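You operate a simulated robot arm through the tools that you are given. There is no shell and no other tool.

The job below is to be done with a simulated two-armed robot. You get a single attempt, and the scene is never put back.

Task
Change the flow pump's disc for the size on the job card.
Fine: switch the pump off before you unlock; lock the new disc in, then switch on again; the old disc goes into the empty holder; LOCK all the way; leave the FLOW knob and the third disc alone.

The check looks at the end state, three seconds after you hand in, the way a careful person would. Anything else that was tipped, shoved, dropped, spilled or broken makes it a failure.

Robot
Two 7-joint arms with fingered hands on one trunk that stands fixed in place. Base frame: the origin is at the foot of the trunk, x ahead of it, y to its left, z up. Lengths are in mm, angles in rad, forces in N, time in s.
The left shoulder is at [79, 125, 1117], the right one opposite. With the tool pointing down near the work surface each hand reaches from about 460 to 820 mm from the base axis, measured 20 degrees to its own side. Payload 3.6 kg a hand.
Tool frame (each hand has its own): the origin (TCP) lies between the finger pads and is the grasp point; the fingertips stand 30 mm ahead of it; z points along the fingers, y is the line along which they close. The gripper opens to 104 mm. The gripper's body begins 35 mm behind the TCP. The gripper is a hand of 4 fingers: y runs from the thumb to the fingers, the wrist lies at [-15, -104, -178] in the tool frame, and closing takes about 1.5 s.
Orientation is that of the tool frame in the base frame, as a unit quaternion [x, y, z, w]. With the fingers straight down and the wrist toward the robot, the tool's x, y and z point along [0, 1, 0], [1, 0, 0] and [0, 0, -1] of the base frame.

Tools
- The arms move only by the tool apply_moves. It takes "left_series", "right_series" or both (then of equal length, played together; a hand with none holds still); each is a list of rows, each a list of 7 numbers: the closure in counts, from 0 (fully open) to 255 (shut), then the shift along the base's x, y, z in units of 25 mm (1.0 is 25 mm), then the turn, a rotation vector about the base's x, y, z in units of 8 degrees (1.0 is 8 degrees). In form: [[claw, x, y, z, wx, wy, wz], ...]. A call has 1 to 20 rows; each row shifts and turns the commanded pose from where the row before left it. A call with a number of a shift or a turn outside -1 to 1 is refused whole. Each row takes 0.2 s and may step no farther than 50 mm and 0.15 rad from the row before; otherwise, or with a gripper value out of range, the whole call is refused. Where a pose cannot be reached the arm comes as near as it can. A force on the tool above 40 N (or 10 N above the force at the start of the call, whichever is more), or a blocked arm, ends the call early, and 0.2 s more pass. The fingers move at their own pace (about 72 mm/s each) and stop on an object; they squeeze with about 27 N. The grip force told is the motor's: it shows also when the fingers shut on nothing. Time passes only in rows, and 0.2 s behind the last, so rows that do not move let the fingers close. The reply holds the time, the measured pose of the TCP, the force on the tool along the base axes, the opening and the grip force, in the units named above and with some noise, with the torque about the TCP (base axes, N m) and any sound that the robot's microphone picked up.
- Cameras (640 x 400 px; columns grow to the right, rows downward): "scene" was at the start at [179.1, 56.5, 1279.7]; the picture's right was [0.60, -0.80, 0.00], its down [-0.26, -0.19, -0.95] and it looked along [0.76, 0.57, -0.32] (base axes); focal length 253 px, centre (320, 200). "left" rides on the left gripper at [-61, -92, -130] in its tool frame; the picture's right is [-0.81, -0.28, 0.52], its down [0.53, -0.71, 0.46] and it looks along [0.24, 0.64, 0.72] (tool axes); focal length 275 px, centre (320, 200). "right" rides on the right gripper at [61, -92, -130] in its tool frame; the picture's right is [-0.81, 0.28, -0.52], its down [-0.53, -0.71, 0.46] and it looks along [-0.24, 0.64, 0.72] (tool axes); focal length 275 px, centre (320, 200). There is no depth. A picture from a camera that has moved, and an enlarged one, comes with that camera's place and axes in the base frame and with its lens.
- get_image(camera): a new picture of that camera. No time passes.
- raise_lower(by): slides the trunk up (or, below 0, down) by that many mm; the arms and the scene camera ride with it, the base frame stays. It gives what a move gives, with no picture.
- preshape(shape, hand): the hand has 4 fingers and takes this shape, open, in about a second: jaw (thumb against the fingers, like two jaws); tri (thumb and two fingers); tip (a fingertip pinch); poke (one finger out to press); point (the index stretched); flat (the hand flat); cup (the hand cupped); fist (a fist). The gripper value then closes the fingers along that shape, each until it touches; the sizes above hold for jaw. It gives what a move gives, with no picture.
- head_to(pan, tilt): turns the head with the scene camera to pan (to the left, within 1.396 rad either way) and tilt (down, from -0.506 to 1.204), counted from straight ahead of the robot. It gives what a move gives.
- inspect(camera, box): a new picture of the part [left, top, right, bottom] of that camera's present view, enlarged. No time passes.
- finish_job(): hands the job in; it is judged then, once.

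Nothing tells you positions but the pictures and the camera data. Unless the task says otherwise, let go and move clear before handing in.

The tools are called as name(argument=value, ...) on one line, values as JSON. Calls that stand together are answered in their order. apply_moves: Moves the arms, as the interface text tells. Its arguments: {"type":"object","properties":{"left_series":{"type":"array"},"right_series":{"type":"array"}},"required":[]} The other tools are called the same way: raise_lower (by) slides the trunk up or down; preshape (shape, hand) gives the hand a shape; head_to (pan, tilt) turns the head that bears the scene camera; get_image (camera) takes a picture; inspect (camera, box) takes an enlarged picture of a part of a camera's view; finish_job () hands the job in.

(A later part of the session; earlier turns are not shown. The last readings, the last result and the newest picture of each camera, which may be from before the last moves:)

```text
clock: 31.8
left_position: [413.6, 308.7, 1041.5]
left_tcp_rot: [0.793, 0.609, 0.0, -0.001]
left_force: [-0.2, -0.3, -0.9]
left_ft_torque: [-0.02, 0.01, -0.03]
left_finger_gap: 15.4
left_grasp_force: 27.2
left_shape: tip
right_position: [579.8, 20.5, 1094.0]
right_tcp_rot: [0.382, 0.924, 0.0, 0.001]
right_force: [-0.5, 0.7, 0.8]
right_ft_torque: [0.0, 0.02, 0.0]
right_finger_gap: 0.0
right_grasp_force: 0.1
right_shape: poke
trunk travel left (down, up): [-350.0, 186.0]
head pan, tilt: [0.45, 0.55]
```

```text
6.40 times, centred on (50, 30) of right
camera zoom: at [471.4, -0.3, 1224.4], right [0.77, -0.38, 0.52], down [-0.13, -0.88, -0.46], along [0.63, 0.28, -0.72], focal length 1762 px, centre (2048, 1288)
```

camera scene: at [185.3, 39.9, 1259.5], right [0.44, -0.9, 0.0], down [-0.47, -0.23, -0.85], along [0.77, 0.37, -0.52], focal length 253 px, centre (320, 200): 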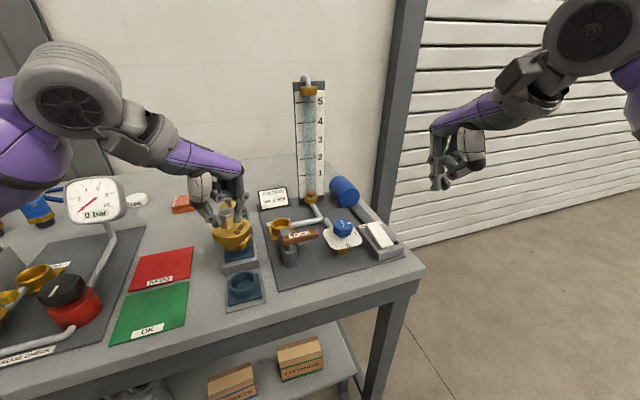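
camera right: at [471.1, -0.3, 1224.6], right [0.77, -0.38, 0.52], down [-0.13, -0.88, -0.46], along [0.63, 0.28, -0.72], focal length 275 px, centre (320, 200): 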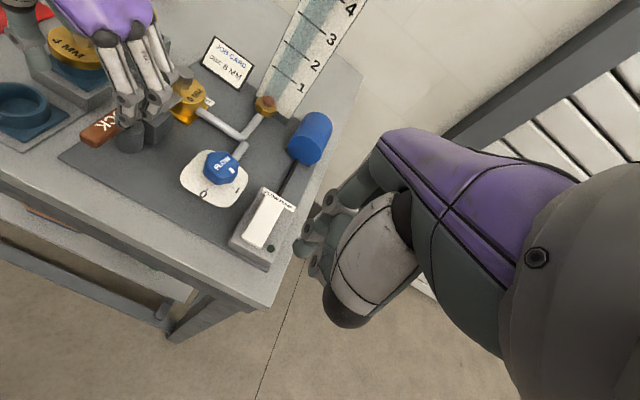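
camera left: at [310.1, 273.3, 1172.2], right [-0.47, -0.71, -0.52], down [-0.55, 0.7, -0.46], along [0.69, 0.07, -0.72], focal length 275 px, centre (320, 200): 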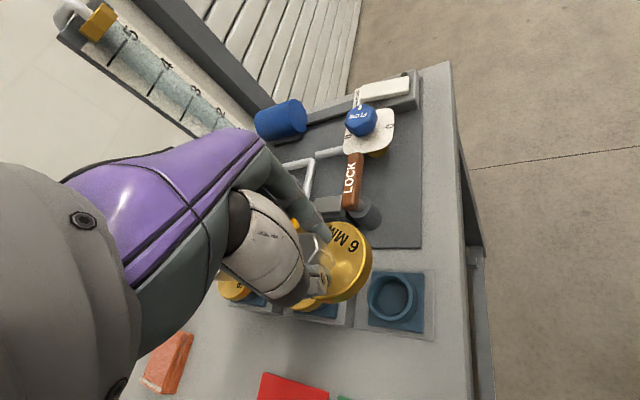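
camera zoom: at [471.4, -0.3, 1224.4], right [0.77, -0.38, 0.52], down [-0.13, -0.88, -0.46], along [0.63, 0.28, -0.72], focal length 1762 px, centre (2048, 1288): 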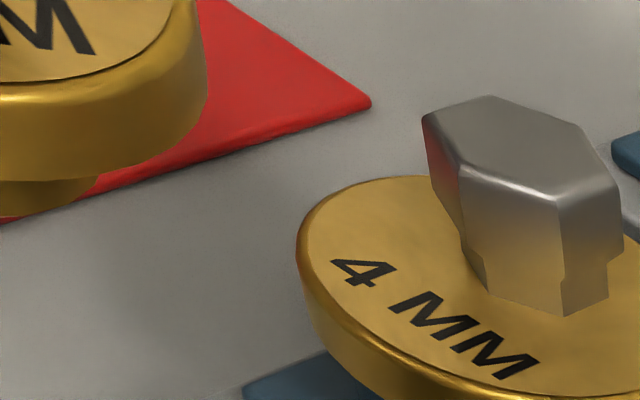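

The disc looks aligned within a couple of mm. I'll lower to just above the ring, about 13 mm before the plug enters, and recheck there.

apply_moves(left_series=[[255, 0, 0, -0.7, 0, 0, 0], [255, 0, 0, -0.8, 0, 0, 0], [255, 0, 0, -0.8, 0, 0, 0], [255, 0, 0, -0.6, 0, 0, 0], [255, 0, 0, -0.3, 0, 0, 0], [255, 0, 0, 0, 0, 0, 0]])

inspect(camera="scene", box=[200, 220, 290, 310])

inspect(camera="right", box=[0, 0, 150, 150])

inspect(camera="left", box=[270, 200, 450, 350])

```text
clock: 33.1
left_position: [414.2, 308.5, 963.0]
left_tcp_rot: [0.793, 0.61, 0.0, 0.0]
left_force: [0.5, -0.3, -1.0]
left_ft_torque: [-0.02, 0.01, -0.04]
left_finger_gap: 14.9
left_grasp_force: 27.2
left_shape: tip
right_position: [579.3, 20.9, 1092.9]
right_tcp_rot: [0.383, 0.924, 0.0, 0.0]
right_force: [-0.7, -0.8, -0.1]
right_ft_torque: [-0.01, 0.01, 0.01]
right_finger_gap: 0.2
right_grasp_force: 0.1
right_shape: poke
trunk travel left (down, up): [-350.0, 186.0]
head pan, tilt: [0.45, 0.55]
```

```text
4.44 times, centred on (245, 265) of scene
camera zoom: at [185.3, 39.8, 1259.5], right [0.44, -0.9, 0.0], down [-0.47, -0.23, -0.85], along [0.77, 0.37, -0.52], focal length 1124 px, centre (653, -89)
```

zoom: 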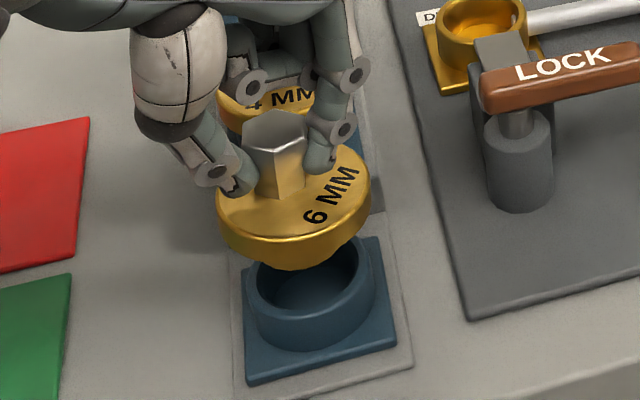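

```text
2.67 times, centred on (75, 75) of right
camera zoom: at [471.4, -0.3, 1224.4], right [0.77, -0.38, 0.52], down [-0.13, -0.88, -0.46], along [0.63, 0.28, -0.72], focal length 734 px, centre (973, 533)
```

zoom: 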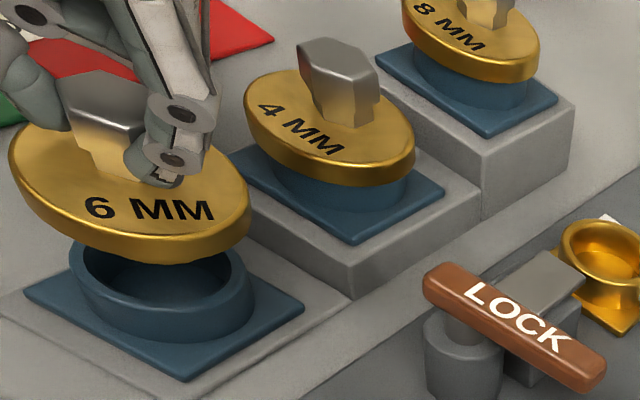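

```text
2.67 times, centred on (360, 275) of left
camera zoom: at [310.0, 272.9, 1093.0], right [-0.47, -0.71, -0.52], down [-0.55, 0.7, -0.46], along [0.69, 0.07, -0.72], focal length 734 px, centre (213, 0)
```

zoom: 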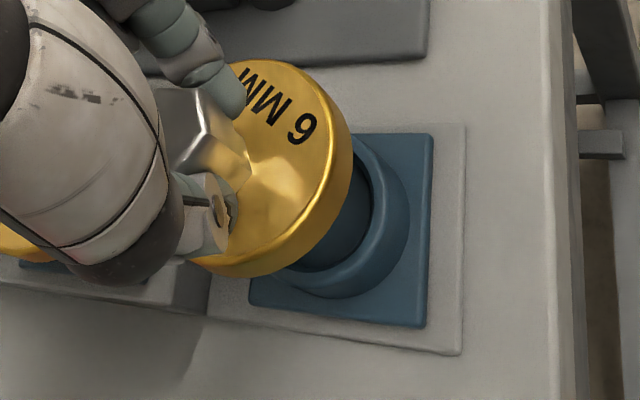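

Three views agree that the disc sits about 2 mm too far in +x relative to the ring. I'll correct that, then lower it gently into the holder.

apply_moves(left_series=[[255, -0.09, -0.01, 0, 0, 0, 0], [255, 0, 0, -0.2, 0, 0, 0], [255, 0, 0, -0.2, 0, 0, 0], [255, 0, 0, -0.16, 0, 0, 0], [255, 0, 0, -0.16, 0, 0, 0], [255, 0, 0, -0.12, 0, 0, 0], [255, 0, 0, 0, 0, 0, 0]])

inspect(camera="scene", box=[200, 220, 290, 310])

inspect(camera="right", box=[0, 0, 150, 150])

inspect(camera="left", box=[270, 200, 450, 350])

```text
clock: 34.8
left_position: [410.8, 307.0, 941.6]
left_tcp_rot: [0.793, 0.61, 0.0, 0.0]
left_force: [0.3, -1.3, -1.7]
left_ft_torque: [-0.05, -0.07, 0.01]
left_finger_gap: 15.2
left_grasp_force: 27.0
left_shape: tip
right_position: [578.9, 20.9, 1094.2]
right_tcp_rot: [0.382, 0.924, 0.0, 0.0]
right_force: [0.1, -0.5, 0.6]
right_ft_torque: [-0.02, -0.01, 0.01]
right_finger_gap: 0.2
right_grasp_force: 0.1
right_shape: poke
trunk travel left (down, up): [-350.0, 186.0]
head pan, tilt: [0.45, 0.55]
```

```text
4.44 times, centred on (245, 265) of scene
camera zoom: at [185.4, 39.7, 1259.5], right [0.44, -0.9, 0.0], down [-0.47, -0.23, -0.85], along [0.77, 0.37, -0.52], focal length 1124 px, centre (653, -89)
```

zoom: 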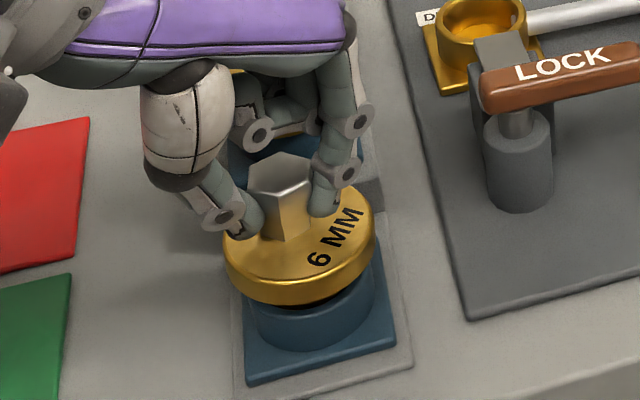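

```text
2.67 times, centred on (75, 75) of right
camera zoom: at [471.5, -0.4, 1224.4], right [0.77, -0.38, 0.52], down [-0.13, -0.88, -0.46], along [0.63, 0.28, -0.72], focal length 734 px, centre (973, 533)
```

zoom: 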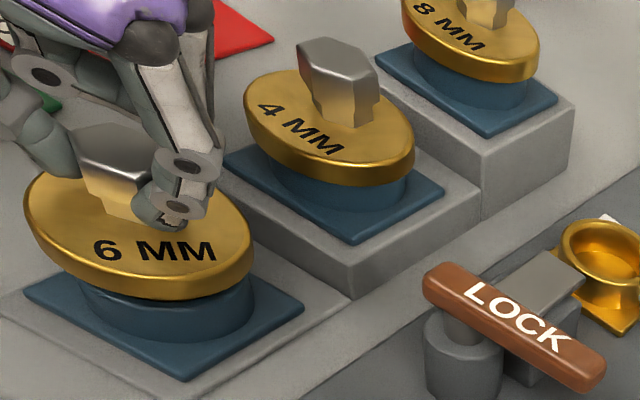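

```text
2.67 times, centred on (360, 275) of left
camera zoom: at [307.6, 272.5, 1071.7], right [-0.47, -0.71, -0.52], down [-0.55, 0.7, -0.46], along [0.69, 0.07, -0.72], focal length 734 px, centre (213, 0)
```

zoom: 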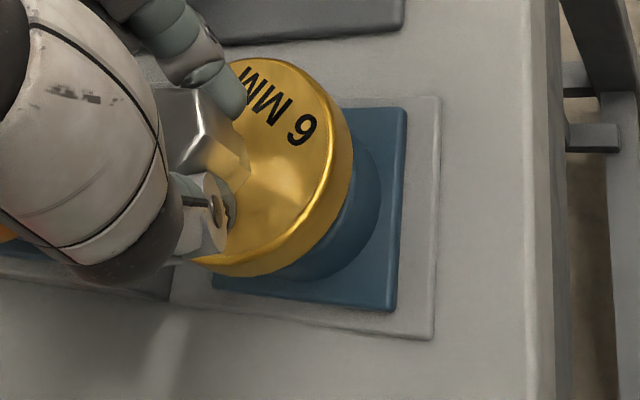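

The disc is concentric with the ring and only a few mm from seating, with no side force. I'll lower the last bit gently.

apply_moves(left_series=[[255, 0, 0, -0.1, 0, 0, 0], [255, 0, 0, -0.1, 0, 0, 0], [255, 0, 0, -0.1, 0, 0, 0], [255, 0, 0, 0, 0, 0, 0]])

inspect(camera="scene", box=[200, 220, 290, 310])

inspect(camera="right", box=[0, 0, 150, 150])

```text
clock: 35.8
left_position: [410.1, 307.6, 934.4]
left_tcp_rot: [0.793, 0.61, 0.0, 0.0]
left_force: [0.8, -1.4, -2.3]
left_ft_torque: [-0.07, -0.05, 0.0]
left_finger_gap: 15.1
left_grasp_force: 27.1
left_shape: tip
right_position: [578.3, 19.8, 1093.4]
right_tcp_rot: [0.383, 0.924, 0.0, 0.0]
right_force: [0.1, 0.2, -0.1]
right_ft_torque: [0.02, 0.0, 0.0]
right_finger_gap: 0.2
right_grasp_force: 0.0
right_shape: poke
trunk travel left (down, up): [-350.0, 186.0]
head pan, tilt: [0.45, 0.55]
```

```text
4.44 times, centred on (245, 265) of scene
camera zoom: at [185.4, 39.7, 1259.5], right [0.44, -0.9, 0.0], down [-0.47, -0.23, -0.85], along [0.77, 0.37, -0.52], focal length 1124 px, centre (653, -89)
```

zoom: 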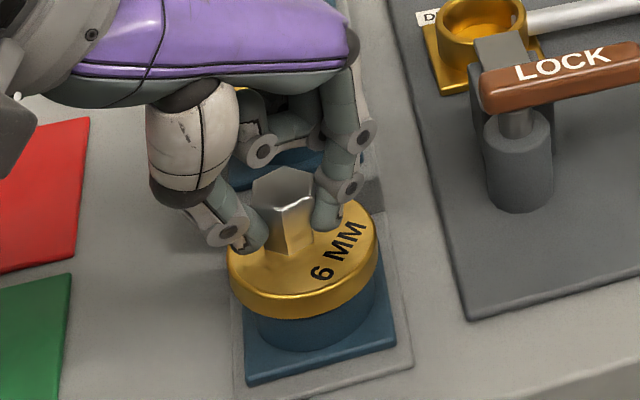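

```text
2.67 times, centred on (75, 75) of right
camera zoom: at [471.5, -0.4, 1224.4], right [0.77, -0.38, 0.52], down [-0.13, -0.88, -0.46], along [0.63, 0.28, -0.72], focal length 734 px, centre (973, 533)
```

zoom: 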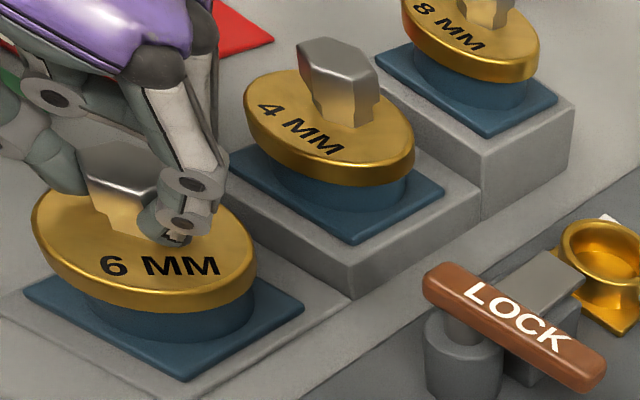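

The disc is almost flush on the ring. I'll lower in 2 mm steps until I feel it seat.

apply_moves(left_series=[[255, 0, 0, -0.08, 0, 0, 0], [255, 0, 0, -0.08, 0, 0, 0], [255, 0, 0, 0, 0, 0, 0]])

inspect(camera="scene", box=[200, 220, 290, 310])

inspect(camera="right", box=[0, 40, 150, 150])

```text
clock: 36.5
left_position: [410.2, 307.9, 930.8]
left_tcp_rot: [0.792, 0.61, -0.001, 0.0]
left_force: [1.3, -0.9, 0.3]
left_ft_torque: [-0.09, -0.08, 0.01]
left_finger_gap: 15.0
left_grasp_force: 27.5
left_shape: tip
right_position: [578.7, 21.0, 1093.5]
right_tcp_rot: [0.383, 0.924, 0.0, 0.0]
right_force: [-0.2, -0.1, -0.2]
right_ft_torque: [0.0, 0.01, -0.02]
right_finger_gap: 0.1
right_grasp_force: 0.1
right_shape: poke
trunk travel left (down, up): [-350.0, 186.0]
head pan, tilt: [0.45, 0.55]
```

```text
4.44 times, centred on (245, 265) of scene
camera zoom: at [185.4, 39.7, 1259.5], right [0.44, -0.9, 0.0], down [-0.47, -0.23, -0.85], along [0.77, 0.37, -0.52], focal length 1124 px, centre (653, -89)
```

zoom: 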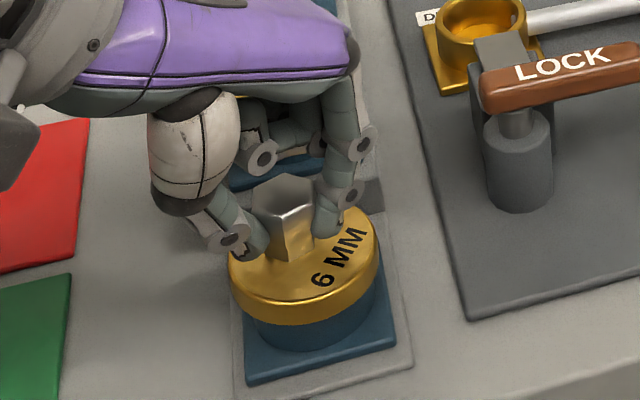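

```text
3.64 times, centred on (75, 95) of right
camera zoom: at [471.5, -0.4, 1224.4], right [0.77, -0.38, 0.52], down [-0.13, -0.88, -0.46], along [0.63, 0.28, -0.72], focal length 1001 px, centre (1211, 582)
```

zoom: 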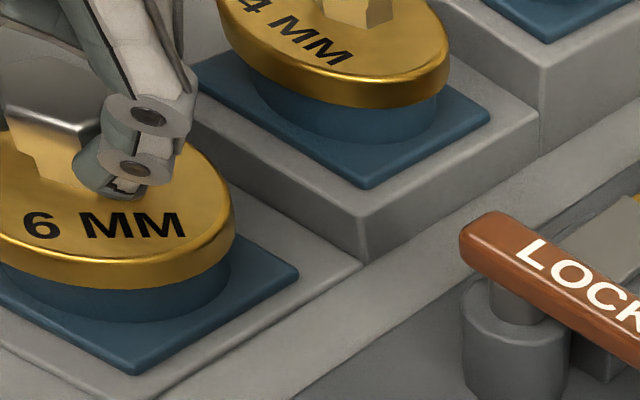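

The disc's weight has come off the hand, so it's seated. I'll open the fingers and lift straight up.

apply_moves(left_series=[[240, 0, 0, -0.04, 0, 0, 0], [220, 0, 0, 0, 0, 0, 0], [190, 0, 0, 0, 0, 0, 0], [150, 0, 0, 0, 0, 0, 0], [130, 0, 0, 0, 0, 0, 0], [130, 0, 0, 0, 0, 0, 0], [130, 0, 0, 0.4, 0, 0, 0], [130, 0, 0, 0.8, 0, 0, 0], [130, 0, 0, 0.9, 0, 0, 0], [130, 0, 0, 0.9, 0, 0, 0], [130, 0, 0, 0.9, 0, 0, 0], [130, 0, 0, 0.6, 0, 0, 0], [130, 0, 0, 0, 0, 0, 0]])

inspect(camera="scene", box=[190, 180, 310, 310])

inspect(camera="right", box=[0, 0, 160, 150])

get_image(camera="left")

```text
clock: 39.4
left_position: [411.4, 307.0, 1039.8]
left_tcp_rot: [0.792, 0.61, 0.0, -0.001]
left_force: [-0.3, 0.0, -0.6]
left_ft_torque: [0.02, 0.02, -0.01]
left_finger_gap: 50.5
left_grasp_force: 0.1
left_shape: tip
right_position: [579.2, 20.8, 1094.3]
right_tcp_rot: [0.382, 0.924, 0.001, 0.0]
right_force: [0.1, 0.2, 0.2]
right_ft_torque: [0.0, 0.0, 0.01]
right_finger_gap: 0.1
right_grasp_force: 0.0
right_shape: poke
trunk travel left (down, up): [-350.0, 186.0]
head pan, tilt: [0.45, 0.55]
```

```text
3.08 times, centred on (250, 245) of scene
camera zoom: at [185.3, 39.8, 1259.5], right [0.44, -0.9, 0.0], down [-0.47, -0.23, -0.85], along [0.77, 0.37, -0.52], focal length 778 px, centre (535, 62)
```

zoom: 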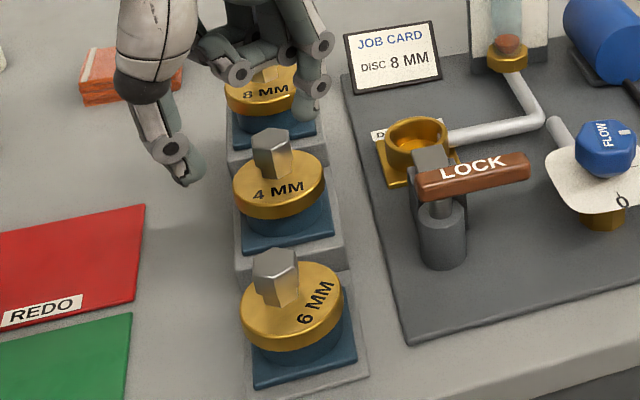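

```text
2.67 times, centred on (80, 75) of right
camera zoom: at [471.4, -0.3, 1224.4], right [0.77, -0.38, 0.52], down [-0.13, -0.88, -0.46], along [0.63, 0.28, -0.72], focal length 734 px, centre (960, 533)
```

zoom: 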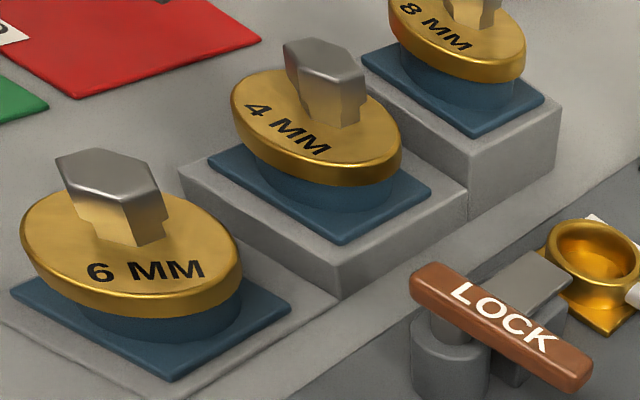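

```text
taken
camera left: at [307.8, 271.9, 1170.4], right [-0.47, -0.71, -0.52], down [-0.55, 0.7, -0.46], along [0.69, 0.07, -0.72], focal length 275 px, centre (320, 200)
```

left: 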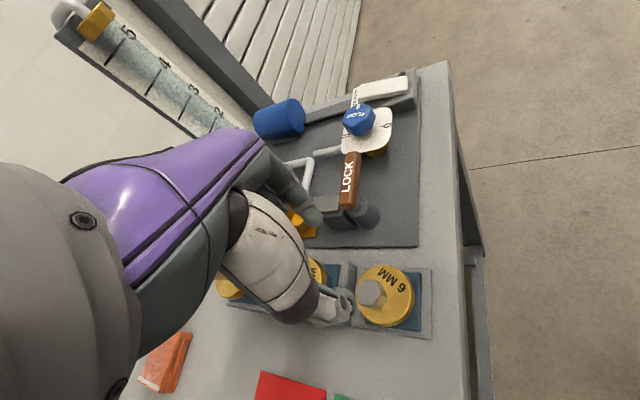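

The 6 MM disc is properly seated in the formerly empty holder, and the 4 MM disc is undisturbed. Next I'll move the left hand up and over toward the 8 MM disc near (541, 438).

apply_moves(left_series=[[130, 0.4, 0.4, 0.6, 0, 0, 0], [130, 0.8, 0.8, 0.6, 0, 0, 0], [130, 0.8, 0.8, 0.4, 0, 0, 0], [130, 0.8, 0.8, 0, 0, 0, 0], [130, 0.8, 0.8, 0, 0, 0, 0], [130, 0.8, 0.8, 0, 0, 0, 0], [130, 0.6, 0.6, 0, 0, 0, 0], [130, 0.2, 0.24, 0, 0, 0, 0], [130, 0, 0, 0, 0, 0, 0]])

get_image(camera="left")

inspect(camera="left", box=[300, 200, 440, 340])

inspect(camera="scene", box=[200, 160, 290, 240])

inspect(camera="right", box=[60, 0, 180, 60])

```text
clock: 41.4
left_position: [541.9, 438.8, 1081.6]
left_tcp_rot: [0.792, 0.61, 0.0, 0.0]
left_force: [0.1, 0.7, -0.3]
left_ft_torque: [-0.01, 0.0, 0.03]
left_finger_gap: 50.4
left_grasp_force: 0.1
left_shape: tip
right_position: [578.4, 21.0, 1094.6]
right_tcp_rot: [0.383, 0.924, 0.0, 0.0]
right_force: [0.0, 0.1, 0.0]
right_ft_torque: [-0.03, -0.05, 0.0]
right_finger_gap: 0.0
right_grasp_force: 0.1
right_shape: poke
trunk travel left (down, up): [-350.0, 186.0]
head pan, tilt: [0.45, 0.55]
```

```text
taken
camera left: at [438.7, 403.6, 1210.9], right [-0.47, -0.71, -0.52], down [-0.55, 0.7, -0.46], along [0.69, 0.07, -0.72], focal length 275 px, centre (320, 200)
```

left: 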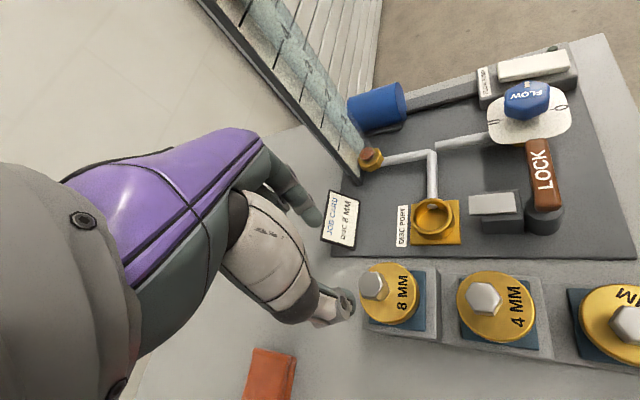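

```text
2.86 times, centred on (370, 270) of left
camera zoom: at [438.7, 403.6, 1210.9], right [-0.47, -0.71, -0.52], down [-0.55, 0.7, -0.46], along [0.69, 0.07, -0.72], focal length 786 px, centre (177, 0)
```

zoom: 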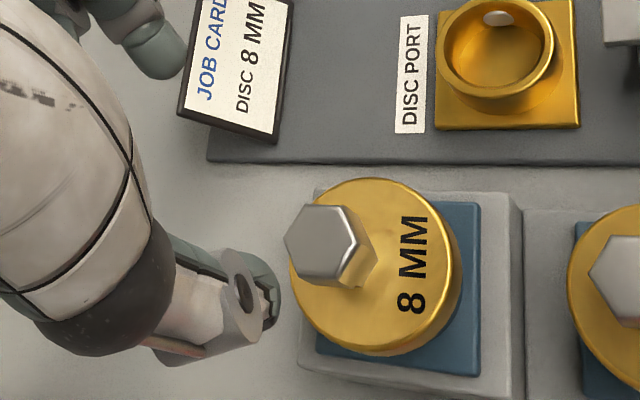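

```text
5.00 times, centred on (245, 200) of scene
camera zoom: at [185.3, 39.7, 1259.5], right [0.44, -0.9, 0.0], down [-0.47, -0.23, -0.85], along [0.77, 0.37, -0.52], focal length 1265 px, centre (695, 200)
```

zoom: 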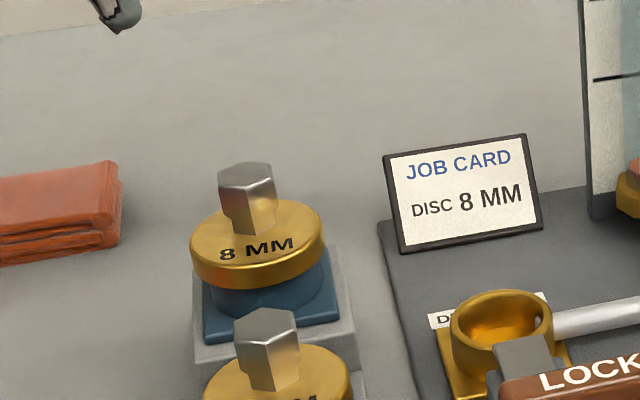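

```text
5.33 times, centred on (120, 30) of right
camera zoom: at [471.4, -0.3, 1224.5], right [0.77, -0.38, 0.52], down [-0.13, -0.88, -0.46], along [0.63, 0.28, -0.72], focal length 1468 px, centre (1387, 1107)
```

zoom: 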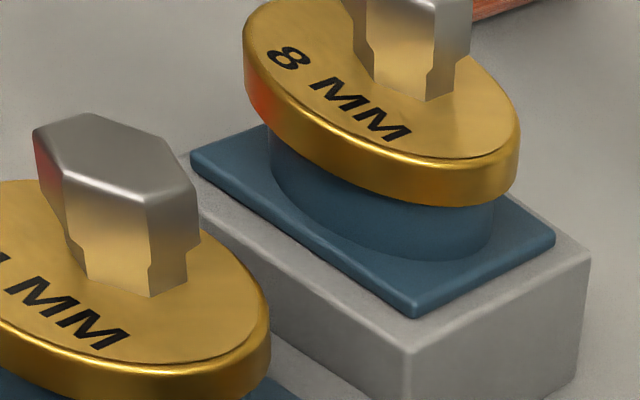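

The 8 MM hex is centred at about (544.5, 441, top 966). Its flats suit a pinch axis at about −48°, which also keeps the thumb and finger clear of the latch plate at the pump. I'll rotate the hand to that yaw and lower partway.

apply_moves(left_series=[[130, 0.03, 0.02, -0.4, 0, 0, -0.825], [130, 0.03, 0.02, -0.4, 0, 0, -0.825], [130, 0.03, 0.02, -0.4, 0, 0, -0.825], [130, 0.03, 0.02, -0.4, 0, 0, -0.825], [130, 0.03, 0.02, -0.4, 0, 0, -0.825], [130, 0, 0, 0, 0, 0, 0], [130, 0, 0, 0, 0, 0, 0]])

get_image(camera="left")

inspect(camera="left", box=[260, 200, 420, 340])

inspect(camera="scene", box=[190, 140, 290, 240])

```text
clock: 43.0
left_position: [544.7, 441.0, 1029.9]
left_tcp_rot: [0.933, 0.36, 0.001, 0.0]
left_force: [-0.9, -0.4, -0.4]
left_ft_torque: [0.01, 0.03, -0.01]
left_finger_gap: 50.5
left_grasp_force: 0.1
left_shape: tip
right_position: [579.0, 20.7, 1093.5]
right_tcp_rot: [0.382, 0.924, 0.0, 0.0]
right_force: [0.0, 0.6, -0.1]
right_ft_torque: [0.01, -0.01, 0.05]
right_finger_gap: 0.0
right_grasp_force: 0.0
right_shape: poke
trunk travel left (down, up): [-350.0, 186.0]
head pan, tilt: [0.45, 0.55]
```

```text
taken
camera left: at [439.3, 468.8, 1161.0], right [-0.79, -0.34, -0.52], down [-0.08, 0.89, -0.46], along [0.61, -0.31, -0.72], focal length 275 px, centre (320, 200)
```

left: 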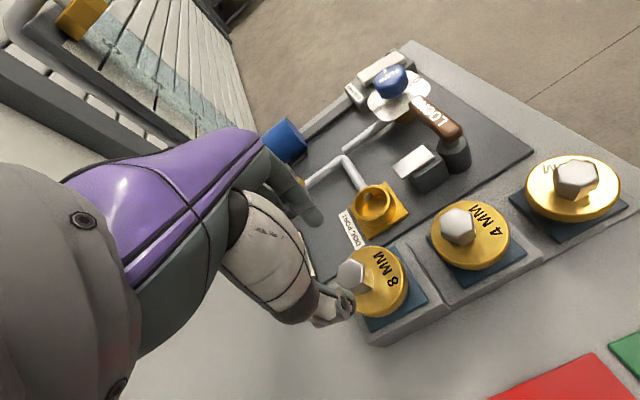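

```text
2.86 times, centred on (340, 270) of left
camera zoom: at [439.3, 468.8, 1161.0], right [-0.79, -0.34, -0.52], down [-0.08, 0.89, -0.46], along [0.61, -0.31, -0.72], focal length 786 px, centre (263, 0)
```

zoom: 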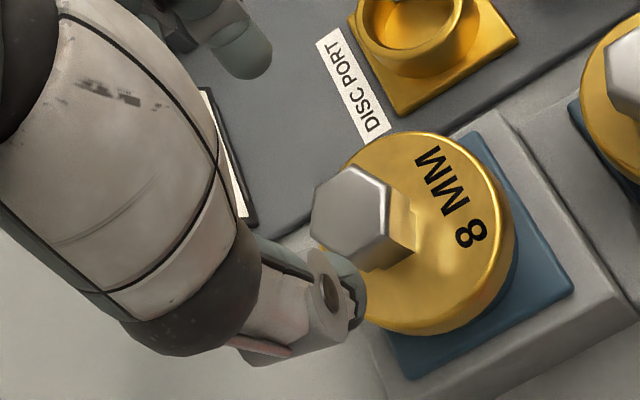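

```text
4.00 times, centred on (240, 190) of scene
camera zoom: at [185.4, 39.8, 1259.5], right [0.44, -0.9, 0.0], down [-0.47, -0.23, -0.85], along [0.77, 0.37, -0.52], focal length 1012 px, centre (640, 240)
```

zoom: 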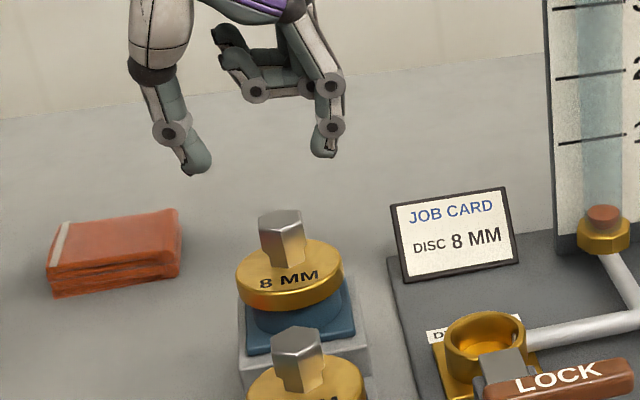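

The hex sits within about 2 mm of the hand's centre. I'll make the small shift and descend to grip height, then check.

apply_moves(left_series=[[130, 0.045, 0.065, -0.8, 0, 0, 0], [130, 0, 0, -0.6, 0, 0, 0], [130, 0, 0, -0.4, 0, 0, 0], [130, 0, 0, -0.24, 0, 0, 0], [130, 0, 0, -0.18, 0, 0, 0], [130, 0, 0, 0, 0, 0, 0]])

inspect(camera="left", box=[260, 180, 440, 340])

inspect(camera="scene", box=[190, 150, 280, 240])

inspect(camera="right", box=[80, 0, 200, 60])

```text
clock: 44.4
left_position: [545.9, 444.5, 975.7]
left_tcp_rot: [0.933, 0.361, 0.0, 0.001]
left_force: [-0.7, -0.4, -0.1]
left_ft_torque: [0.03, -0.01, 0.01]
left_finger_gap: 50.6
left_grasp_force: 0.0
left_shape: tip
right_position: [578.7, 20.3, 1093.5]
right_tcp_rot: [0.383, 0.924, 0.0, 0.001]
right_force: [0.2, -0.4, -0.6]
right_ft_torque: [-0.01, 0.01, 0.01]
right_finger_gap: 0.0
right_grasp_force: 0.0
right_shape: poke
trunk travel left (down, up): [-350.0, 186.0]
head pan, tilt: [0.45, 0.55]
```

```text
2.50 times, centred on (350, 260) of left
camera zoom: at [440.0, 471.1, 1106.1], right [-0.78, -0.34, -0.52], down [-0.08, 0.89, -0.46], along [0.61, -0.31, -0.72], focal length 688 px, centre (245, 50)
```

zoom: 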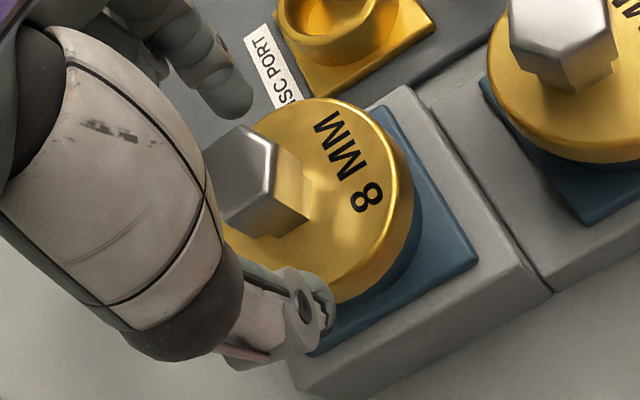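

```text
4.44 times, centred on (235, 195) of scene
camera zoom: at [185.2, 39.7, 1259.5], right [0.44, -0.9, 0.0], down [-0.47, -0.23, -0.85], along [0.77, 0.37, -0.52], focal length 1124 px, centre (698, 222)
```

zoom: 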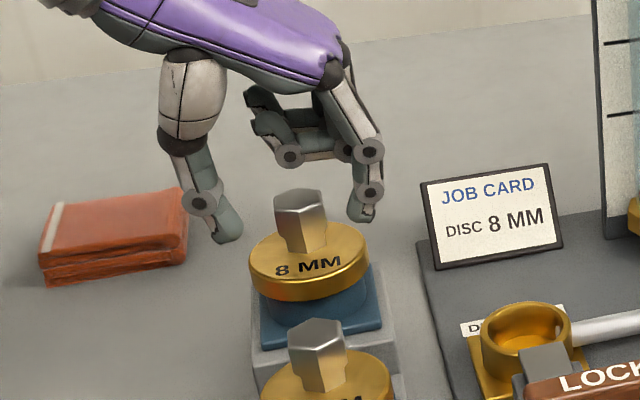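

```text
5.33 times, centred on (140, 30) of right
camera zoom: at [471.3, -0.3, 1224.5], right [0.77, -0.38, 0.52], down [-0.13, -0.88, -0.46], along [0.63, 0.28, -0.72], focal length 1468 px, centre (1280, 1107)
```

zoom: 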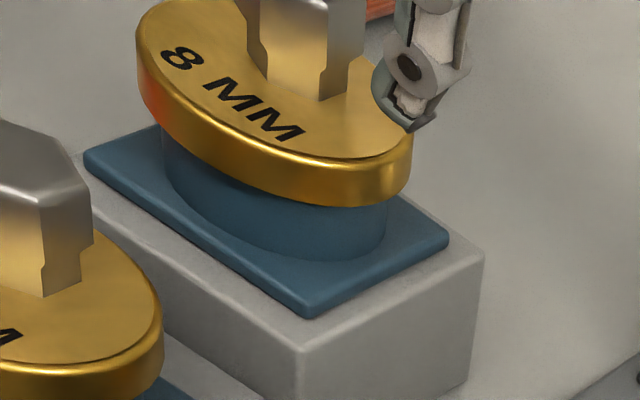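

The hex sits in the same place relative to the hand as in the first successful grip, and there's no contact yet. I'll lower 2 mm more and close.

apply_moves(left_series=[[130, 0, 0, -0.08, 0, 0, 0], [160, 0, 0, 0, 0, 0, 0], [190, 0, 0, 0, 0, 0, 0], [220, 0, 0, 0, 0, 0, 0], [255, 0, 0, 0, 0, 0, 0], [255, 0, 0, 0, 0, 0, 0], [255, 0, 0, 0, 0, 0, 0], [255, 0, 0, 0, 0, 0, 0]])

inspect(camera="left", box=[260, 180, 440, 340])

inspect(camera="scene", box=[190, 150, 280, 240])

inspect(camera="right", box=[80, 0, 200, 60])

```text
clock: 46.1
left_position: [545.3, 443.7, 974.3]
left_tcp_rot: [0.933, 0.36, 0.0, 0.001]
left_force: [-0.3, -1.6, 0.3]
left_ft_torque: [-0.1, -0.03, -0.01]
left_finger_gap: 16.6
left_grasp_force: 26.9
left_shape: tip
right_position: [578.8, 21.0, 1093.4]
right_tcp_rot: [0.383, 0.924, -0.001, -0.001]
right_force: [-0.4, 0.4, 0.0]
right_ft_torque: [0.0, -0.03, -0.04]
right_finger_gap: 0.0
right_grasp_force: 0.2
right_shape: poke
trunk travel left (down, up): [-350.0, 186.0]
head pan, tilt: [0.45, 0.55]
```

```text
2.50 times, centred on (350, 260) of left
camera zoom: at [439.8, 471.2, 1103.7], right [-0.79, -0.34, -0.52], down [-0.08, 0.89, -0.46], along [0.61, -0.31, -0.72], focal length 688 px, centre (245, 50)
```

zoom: 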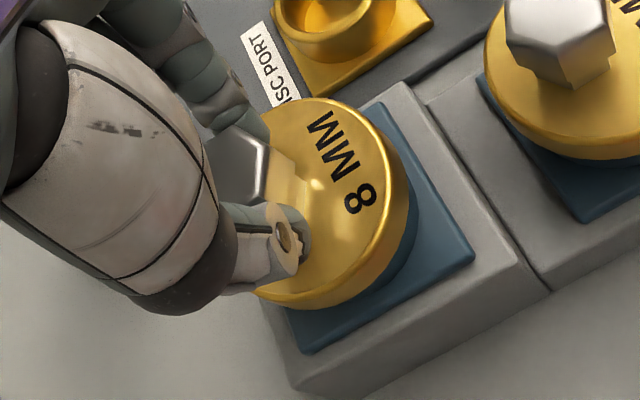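

```text
4.44 times, centred on (235, 195) of scene
camera zoom: at [185.3, 39.5, 1259.5], right [0.44, -0.9, 0.0], down [-0.47, -0.23, -0.85], along [0.77, 0.37, -0.52], focal length 1124 px, centre (698, 222)
```

zoom: 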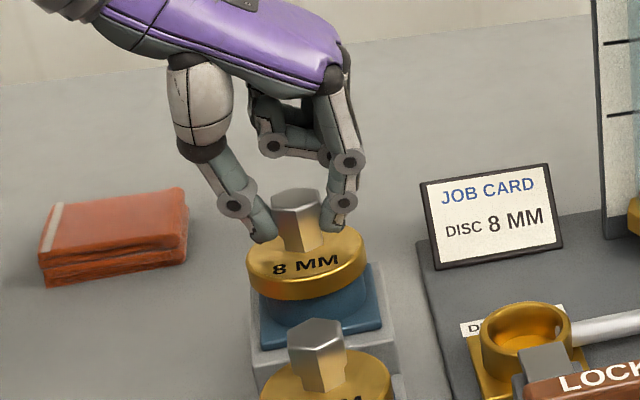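

```text
5.33 times, centred on (140, 30) of right
camera zoom: at [471.4, -0.5, 1224.4], right [0.77, -0.38, 0.52], down [-0.13, -0.88, -0.46], along [0.63, 0.28, -0.72], focal length 1468 px, centre (1280, 1107)
```

zoom: 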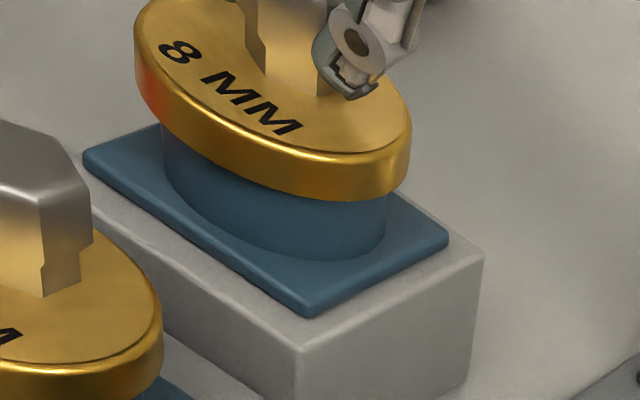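

The 8 MM hex is gripped, with the same 16.6 mm gap as before. I'll lift it straight out and check.

apply_moves(left_series=[[255, 0, 0, 0.2, 0, 0, 0], [255, 0, 0, 0.2, 0, 0, 0], [255, 0, 0, 0.2, 0, 0, 0], [255, 0, 0, 0.2, 0, 0, 0], [255, 0, 0, 0.2, 0, 0, 0], [255, 0, 0, 0.4, 0, 0, 0], [255, 0, 0, 0.6, 0, 0, 0], [255, 0, 0, 0.6, 0, 0, 0], [255, 0, 0, 0, 0, 0, 0]])

inspect(camera="scene", box=[190, 130, 280, 240])

inspect(camera="left", box=[260, 180, 440, 340])

```text
clock: 48.1
left_position: [547.1, 443.6, 1039.1]
left_tcp_rot: [0.933, 0.359, -0.001, 0.001]
left_force: [-1.2, -0.5, -0.9]
left_ft_torque: [0.03, 0.01, -0.01]
left_finger_gap: 16.5
left_grasp_force: 27.1
left_shape: tip
right_position: [579.0, 21.0, 1094.1]
right_tcp_rot: [0.383, 0.924, 0.0, 0.0]
right_force: [-0.5, 0.0, 0.3]
right_ft_torque: [-0.03, -0.03, 0.02]
right_finger_gap: 0.0
right_grasp_force: 0.0
right_shape: poke
trunk travel left (down, up): [-350.0, 186.0]
head pan, tilt: [0.45, 0.55]
```

```text
3.64 times, centred on (235, 185) of scene
camera zoom: at [185.4, 39.9, 1259.4], right [0.44, -0.9, 0.0], down [-0.47, -0.23, -0.85], along [0.77, 0.37, -0.52], focal length 920 px, centre (629, 254)
```

zoom: 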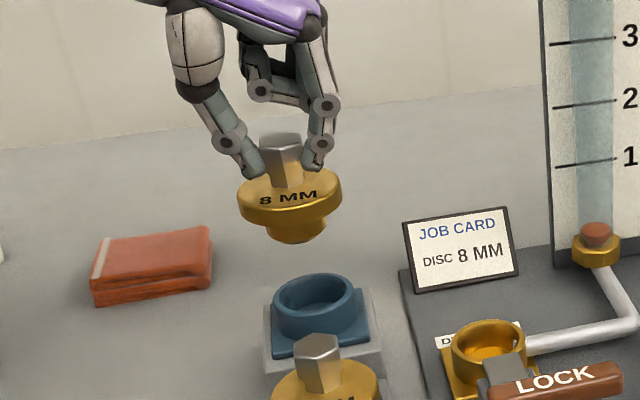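

```text
2.50 times, centred on (350, 260) of left
camera zoom: at [440.4, 471.1, 1168.6], right [-0.79, -0.34, -0.52], down [-0.08, 0.89, -0.46], along [0.61, -0.31, -0.72], focal length 688 px, centre (245, 50)
```

zoom: 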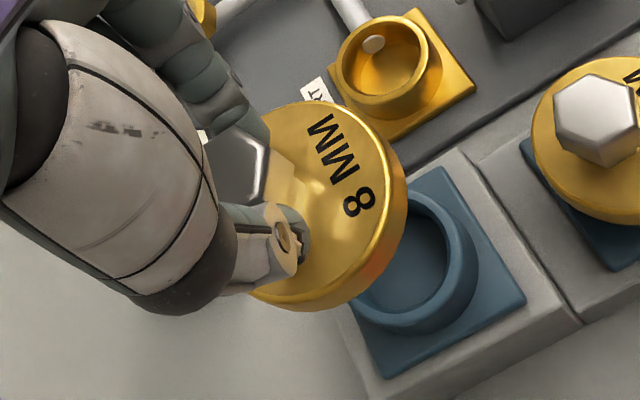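

The 8 MM disc is out and level. Three independent camera comparisons put the pump port at (+42.8, −95.8) mm from the 8 MM holder. I'll carry the disc there at height, then lower to just above the port.

apply_moves(left_series=[[255, 0.14, -0.32, 0, 0, 0, 0], [255, 0.28, -0.64, 0, 0, 0, 0], [255, 0.28, -0.64, 0, 0, 0, 0], [255, 0.28, -0.64, 0, 0, 0, 0], [255, 0.28, -0.64, 0, 0, 0, 0], [255, 0.28, -0.64, 0, 0, 0, 0], [255, 0.172, -0.312, 0, 0, 0, 0], [255, 0, 0, -0.6, 0, 0, 0], [255, 0, 0, -0.8, 0, 0, 0], [255, 0, 0, -0.8, 0, 0, 0], [255, 0, 0, -0.6, 0, 0, 0], [255, 0, 0, -0.3, 0, 0, 0], [255, 0, 0, 0, 0, 0, 0], [255, 0, 0, 0, 0, 0, 0]])

inspect(camera="scene", box=[240, 170, 320, 250])

inspect(camera="left", box=[260, 180, 440, 340])

inspect(camera="right", box=[120, 20, 240, 130])

```text
clock: 51.1
left_position: [588.2, 348.3, 960.9]
left_tcp_rot: [0.933, 0.36, 0.0, 0.001]
left_force: [-0.8, -1.3, -1.7]
left_ft_torque: [0.02, 0.0, -0.01]
left_finger_gap: 16.4
left_grasp_force: 26.7
left_shape: tip
right_position: [578.6, 20.1, 1094.5]
right_tcp_rot: [0.383, 0.924, 0.0, 0.0]
right_force: [0.7, -0.4, 0.2]
right_ft_torque: [0.01, -0.01, 0.03]
right_finger_gap: 0.0
right_grasp_force: 0.1
right_shape: poke
trunk travel left (down, up): [-350.0, 186.0]
head pan, tilt: [0.45, 0.55]
```

```text
5.00 times, centred on (280, 210) of scene
camera zoom: at [185.4, 39.9, 1259.5], right [0.44, -0.9, 0.0], down [-0.47, -0.23, -0.85], along [0.77, 0.37, -0.52], focal length 1265 px, centre (520, 150)
```

zoom: 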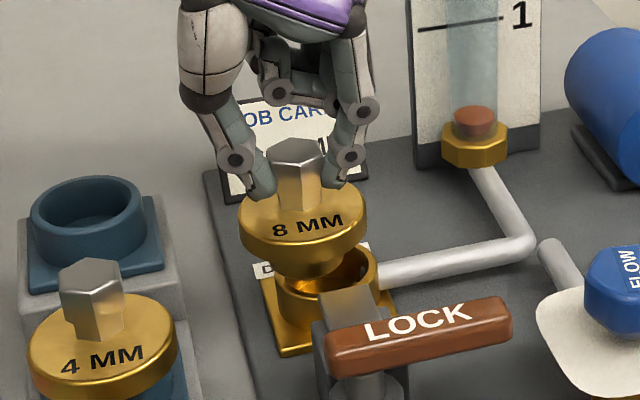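

```text
2.50 times, centred on (350, 260) of left
camera zoom: at [482.3, 376.1, 1090.5], right [-0.79, -0.34, -0.52], down [-0.08, 0.89, -0.46], along [0.61, -0.31, -0.72], focal length 688 px, centre (245, 50)
```

zoom: 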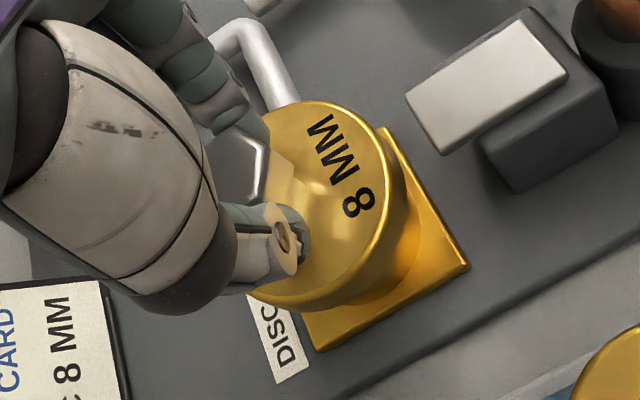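

```text
3.64 times, centred on (180, 75) of right
camera zoom: at [471.5, -0.2, 1224.4], right [0.77, -0.38, 0.52], down [-0.13, -0.88, -0.46], along [0.63, 0.28, -0.72], focal length 1001 px, centre (829, 654)
```

zoom: 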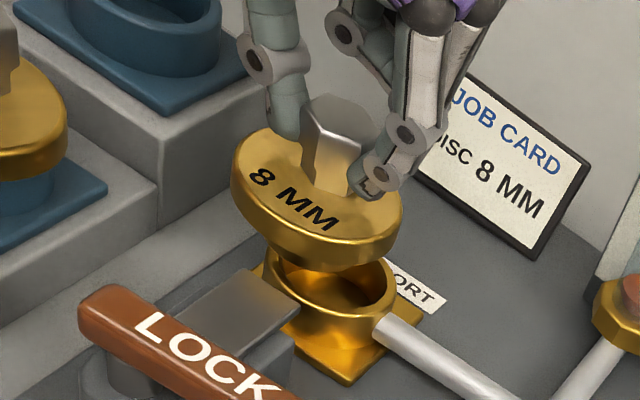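

Comparing views shows the hex handle is eccentric on the disc, about 6–7 mm off centre on the side away from the text. So the disc itself is about 8 mm short in +x over the port. I'll shift it by about (+8, −2) at this height and check the plug against the ring.

apply_moves(left_series=[[255, 0.16, -0.04, 0, 0, 0, 0], [255, 0.16, -0.04, 0, 0, 0, 0], [255, 0, 0, 0, 0, 0, 0], [255, 0, 0, 0, 0, 0, 0]])

inspect(camera="scene", box=[260, 195, 310, 245])

inspect(camera="left", box=[300, 200, 420, 320])

inspect(camera="right", box=[150, 45, 220, 125])

```text
clock: 52.1
left_position: [595.4, 345.9, 961.4]
left_tcp_rot: [0.933, 0.36, -0.001, 0.0]
left_force: [0.5, 0.6, -1.7]
left_ft_torque: [-0.02, -0.01, -0.01]
left_finger_gap: 16.6
left_grasp_force: 27.0
left_shape: tip
right_position: [579.4, 21.4, 1094.6]
right_tcp_rot: [0.383, 0.924, 0.001, 0.0]
right_force: [-1.4, 0.8, -0.2]
right_ft_torque: [-0.01, 0.05, 0.03]
right_finger_gap: 0.1
right_grasp_force: 0.0
right_shape: poke
trunk travel left (down, up): [-350.0, 186.0]
head pan, tilt: [0.45, 0.55]
```

```text
8.00 times, centred on (285, 220) of scene
camera zoom: at [185.4, 39.8, 1259.5], right [0.44, -0.9, 0.0], down [-0.47, -0.23, -0.85], along [0.77, 0.37, -0.52], focal length 2024 px, centre (600, 40)
```

zoom: 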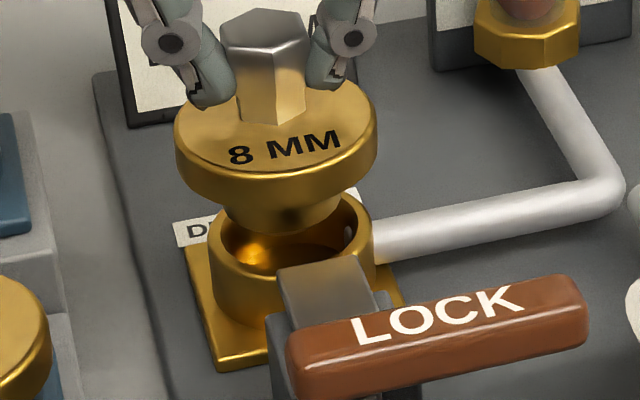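

```text
3.33 times, centred on (360, 260) of left
camera zoom: at [490.4, 373.2, 1091.0], right [-0.79, -0.34, -0.52], down [-0.08, 0.89, -0.46], along [0.61, -0.31, -0.72], focal length 918 px, centre (187, 0)
```

zoom: 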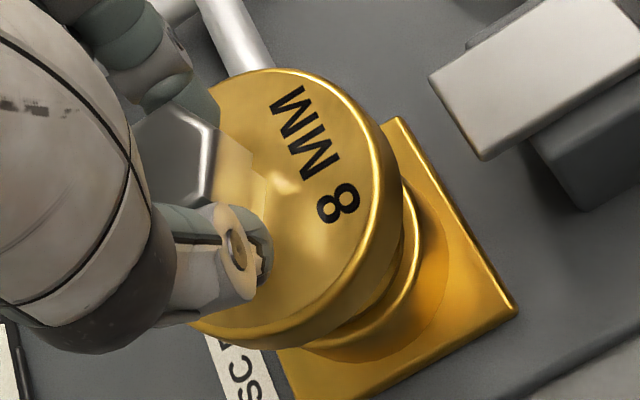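

```text
5.00 times, centred on (185, 85) of right
camera zoom: at [471.5, -0.3, 1224.4], right [0.77, -0.38, 0.52], down [-0.13, -0.88, -0.46], along [0.63, 0.28, -0.72], focal length 1376 px, centre (995, 775)
```

zoom: 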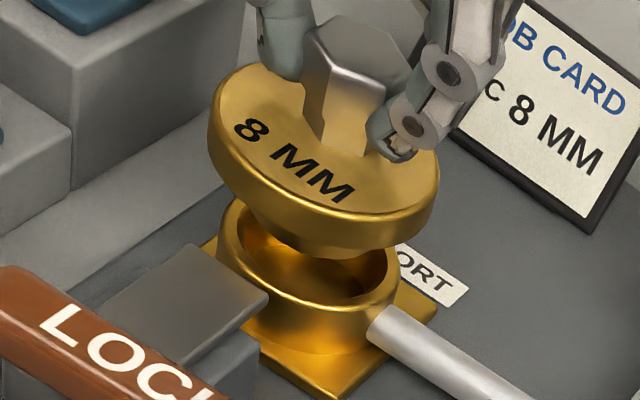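

The plug is now close to concentric with the port. I'll lower about 9 mm so the plug is just above the ring and judge the offset directly.

apply_moves(left_series=[[255, 0.04, 0, -0.18, 0, 0, 0], [255, 0, 0, -0.18, 0, 0, 0], [255, 0, 0, 0, 0, 0, 0], [255, 0, 0, 0, 0, 0, 0]])

inspect(camera="scene", box=[260, 195, 310, 245])

inspect(camera="left", box=[300, 200, 420, 320])

inspect(camera="right", box=[150, 50, 210, 110])

```text
clock: 53.1
left_position: [596.3, 346.5, 950.7]
left_tcp_rot: [0.933, 0.36, 0.0, 0.001]
left_force: [0.4, -0.4, -1.8]
left_ft_torque: [0.02, 0.02, 0.01]
left_finger_gap: 16.5
left_grasp_force: 26.3
left_shape: tip
right_position: [579.9, 19.7, 1093.6]
right_tcp_rot: [0.383, 0.924, 0.001, 0.0]
right_force: [0.3, 0.2, 0.1]
right_ft_torque: [0.01, -0.02, -0.01]
right_finger_gap: 0.2
right_grasp_force: 0.1
right_shape: poke
trunk travel left (down, up): [-350.0, 186.0]
head pan, tilt: [0.45, 0.55]
```

```text
8.00 times, centred on (285, 220) of scene
camera zoom: at [185.4, 39.9, 1259.5], right [0.44, -0.9, 0.0], down [-0.47, -0.23, -0.85], along [0.77, 0.37, -0.52], focal length 2024 px, centre (600, 40)
```

zoom: 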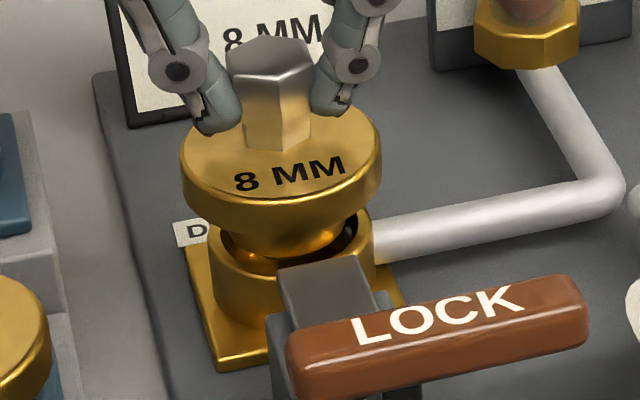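

```text
3.33 times, centred on (360, 260) of left
camera zoom: at [491.3, 372.9, 1081.2], right [-0.79, -0.34, -0.52], down [-0.08, 0.89, -0.46], along [0.61, -0.31, -0.72], focal length 918 px, centre (187, 0)
```

zoom: 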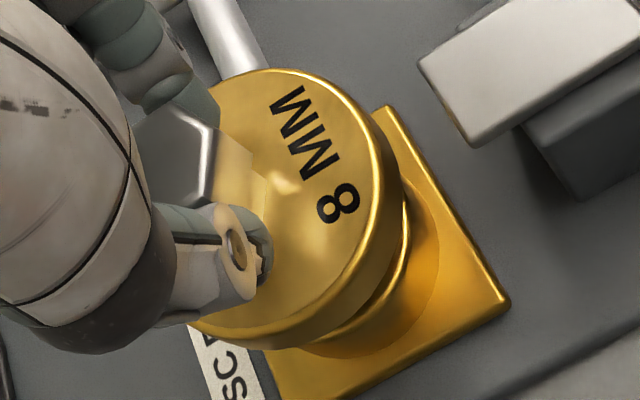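

```text
6.67 times, centred on (180, 80) of right
camera zoom: at [471.5, -0.2, 1224.4], right [0.77, -0.38, 0.52], down [-0.13, -0.88, -0.46], along [0.63, 0.28, -0.72], focal length 1835 px, centre (1253, 1000)
```

zoom: 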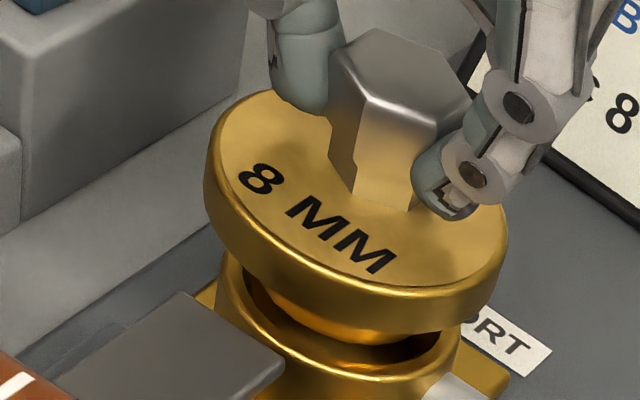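

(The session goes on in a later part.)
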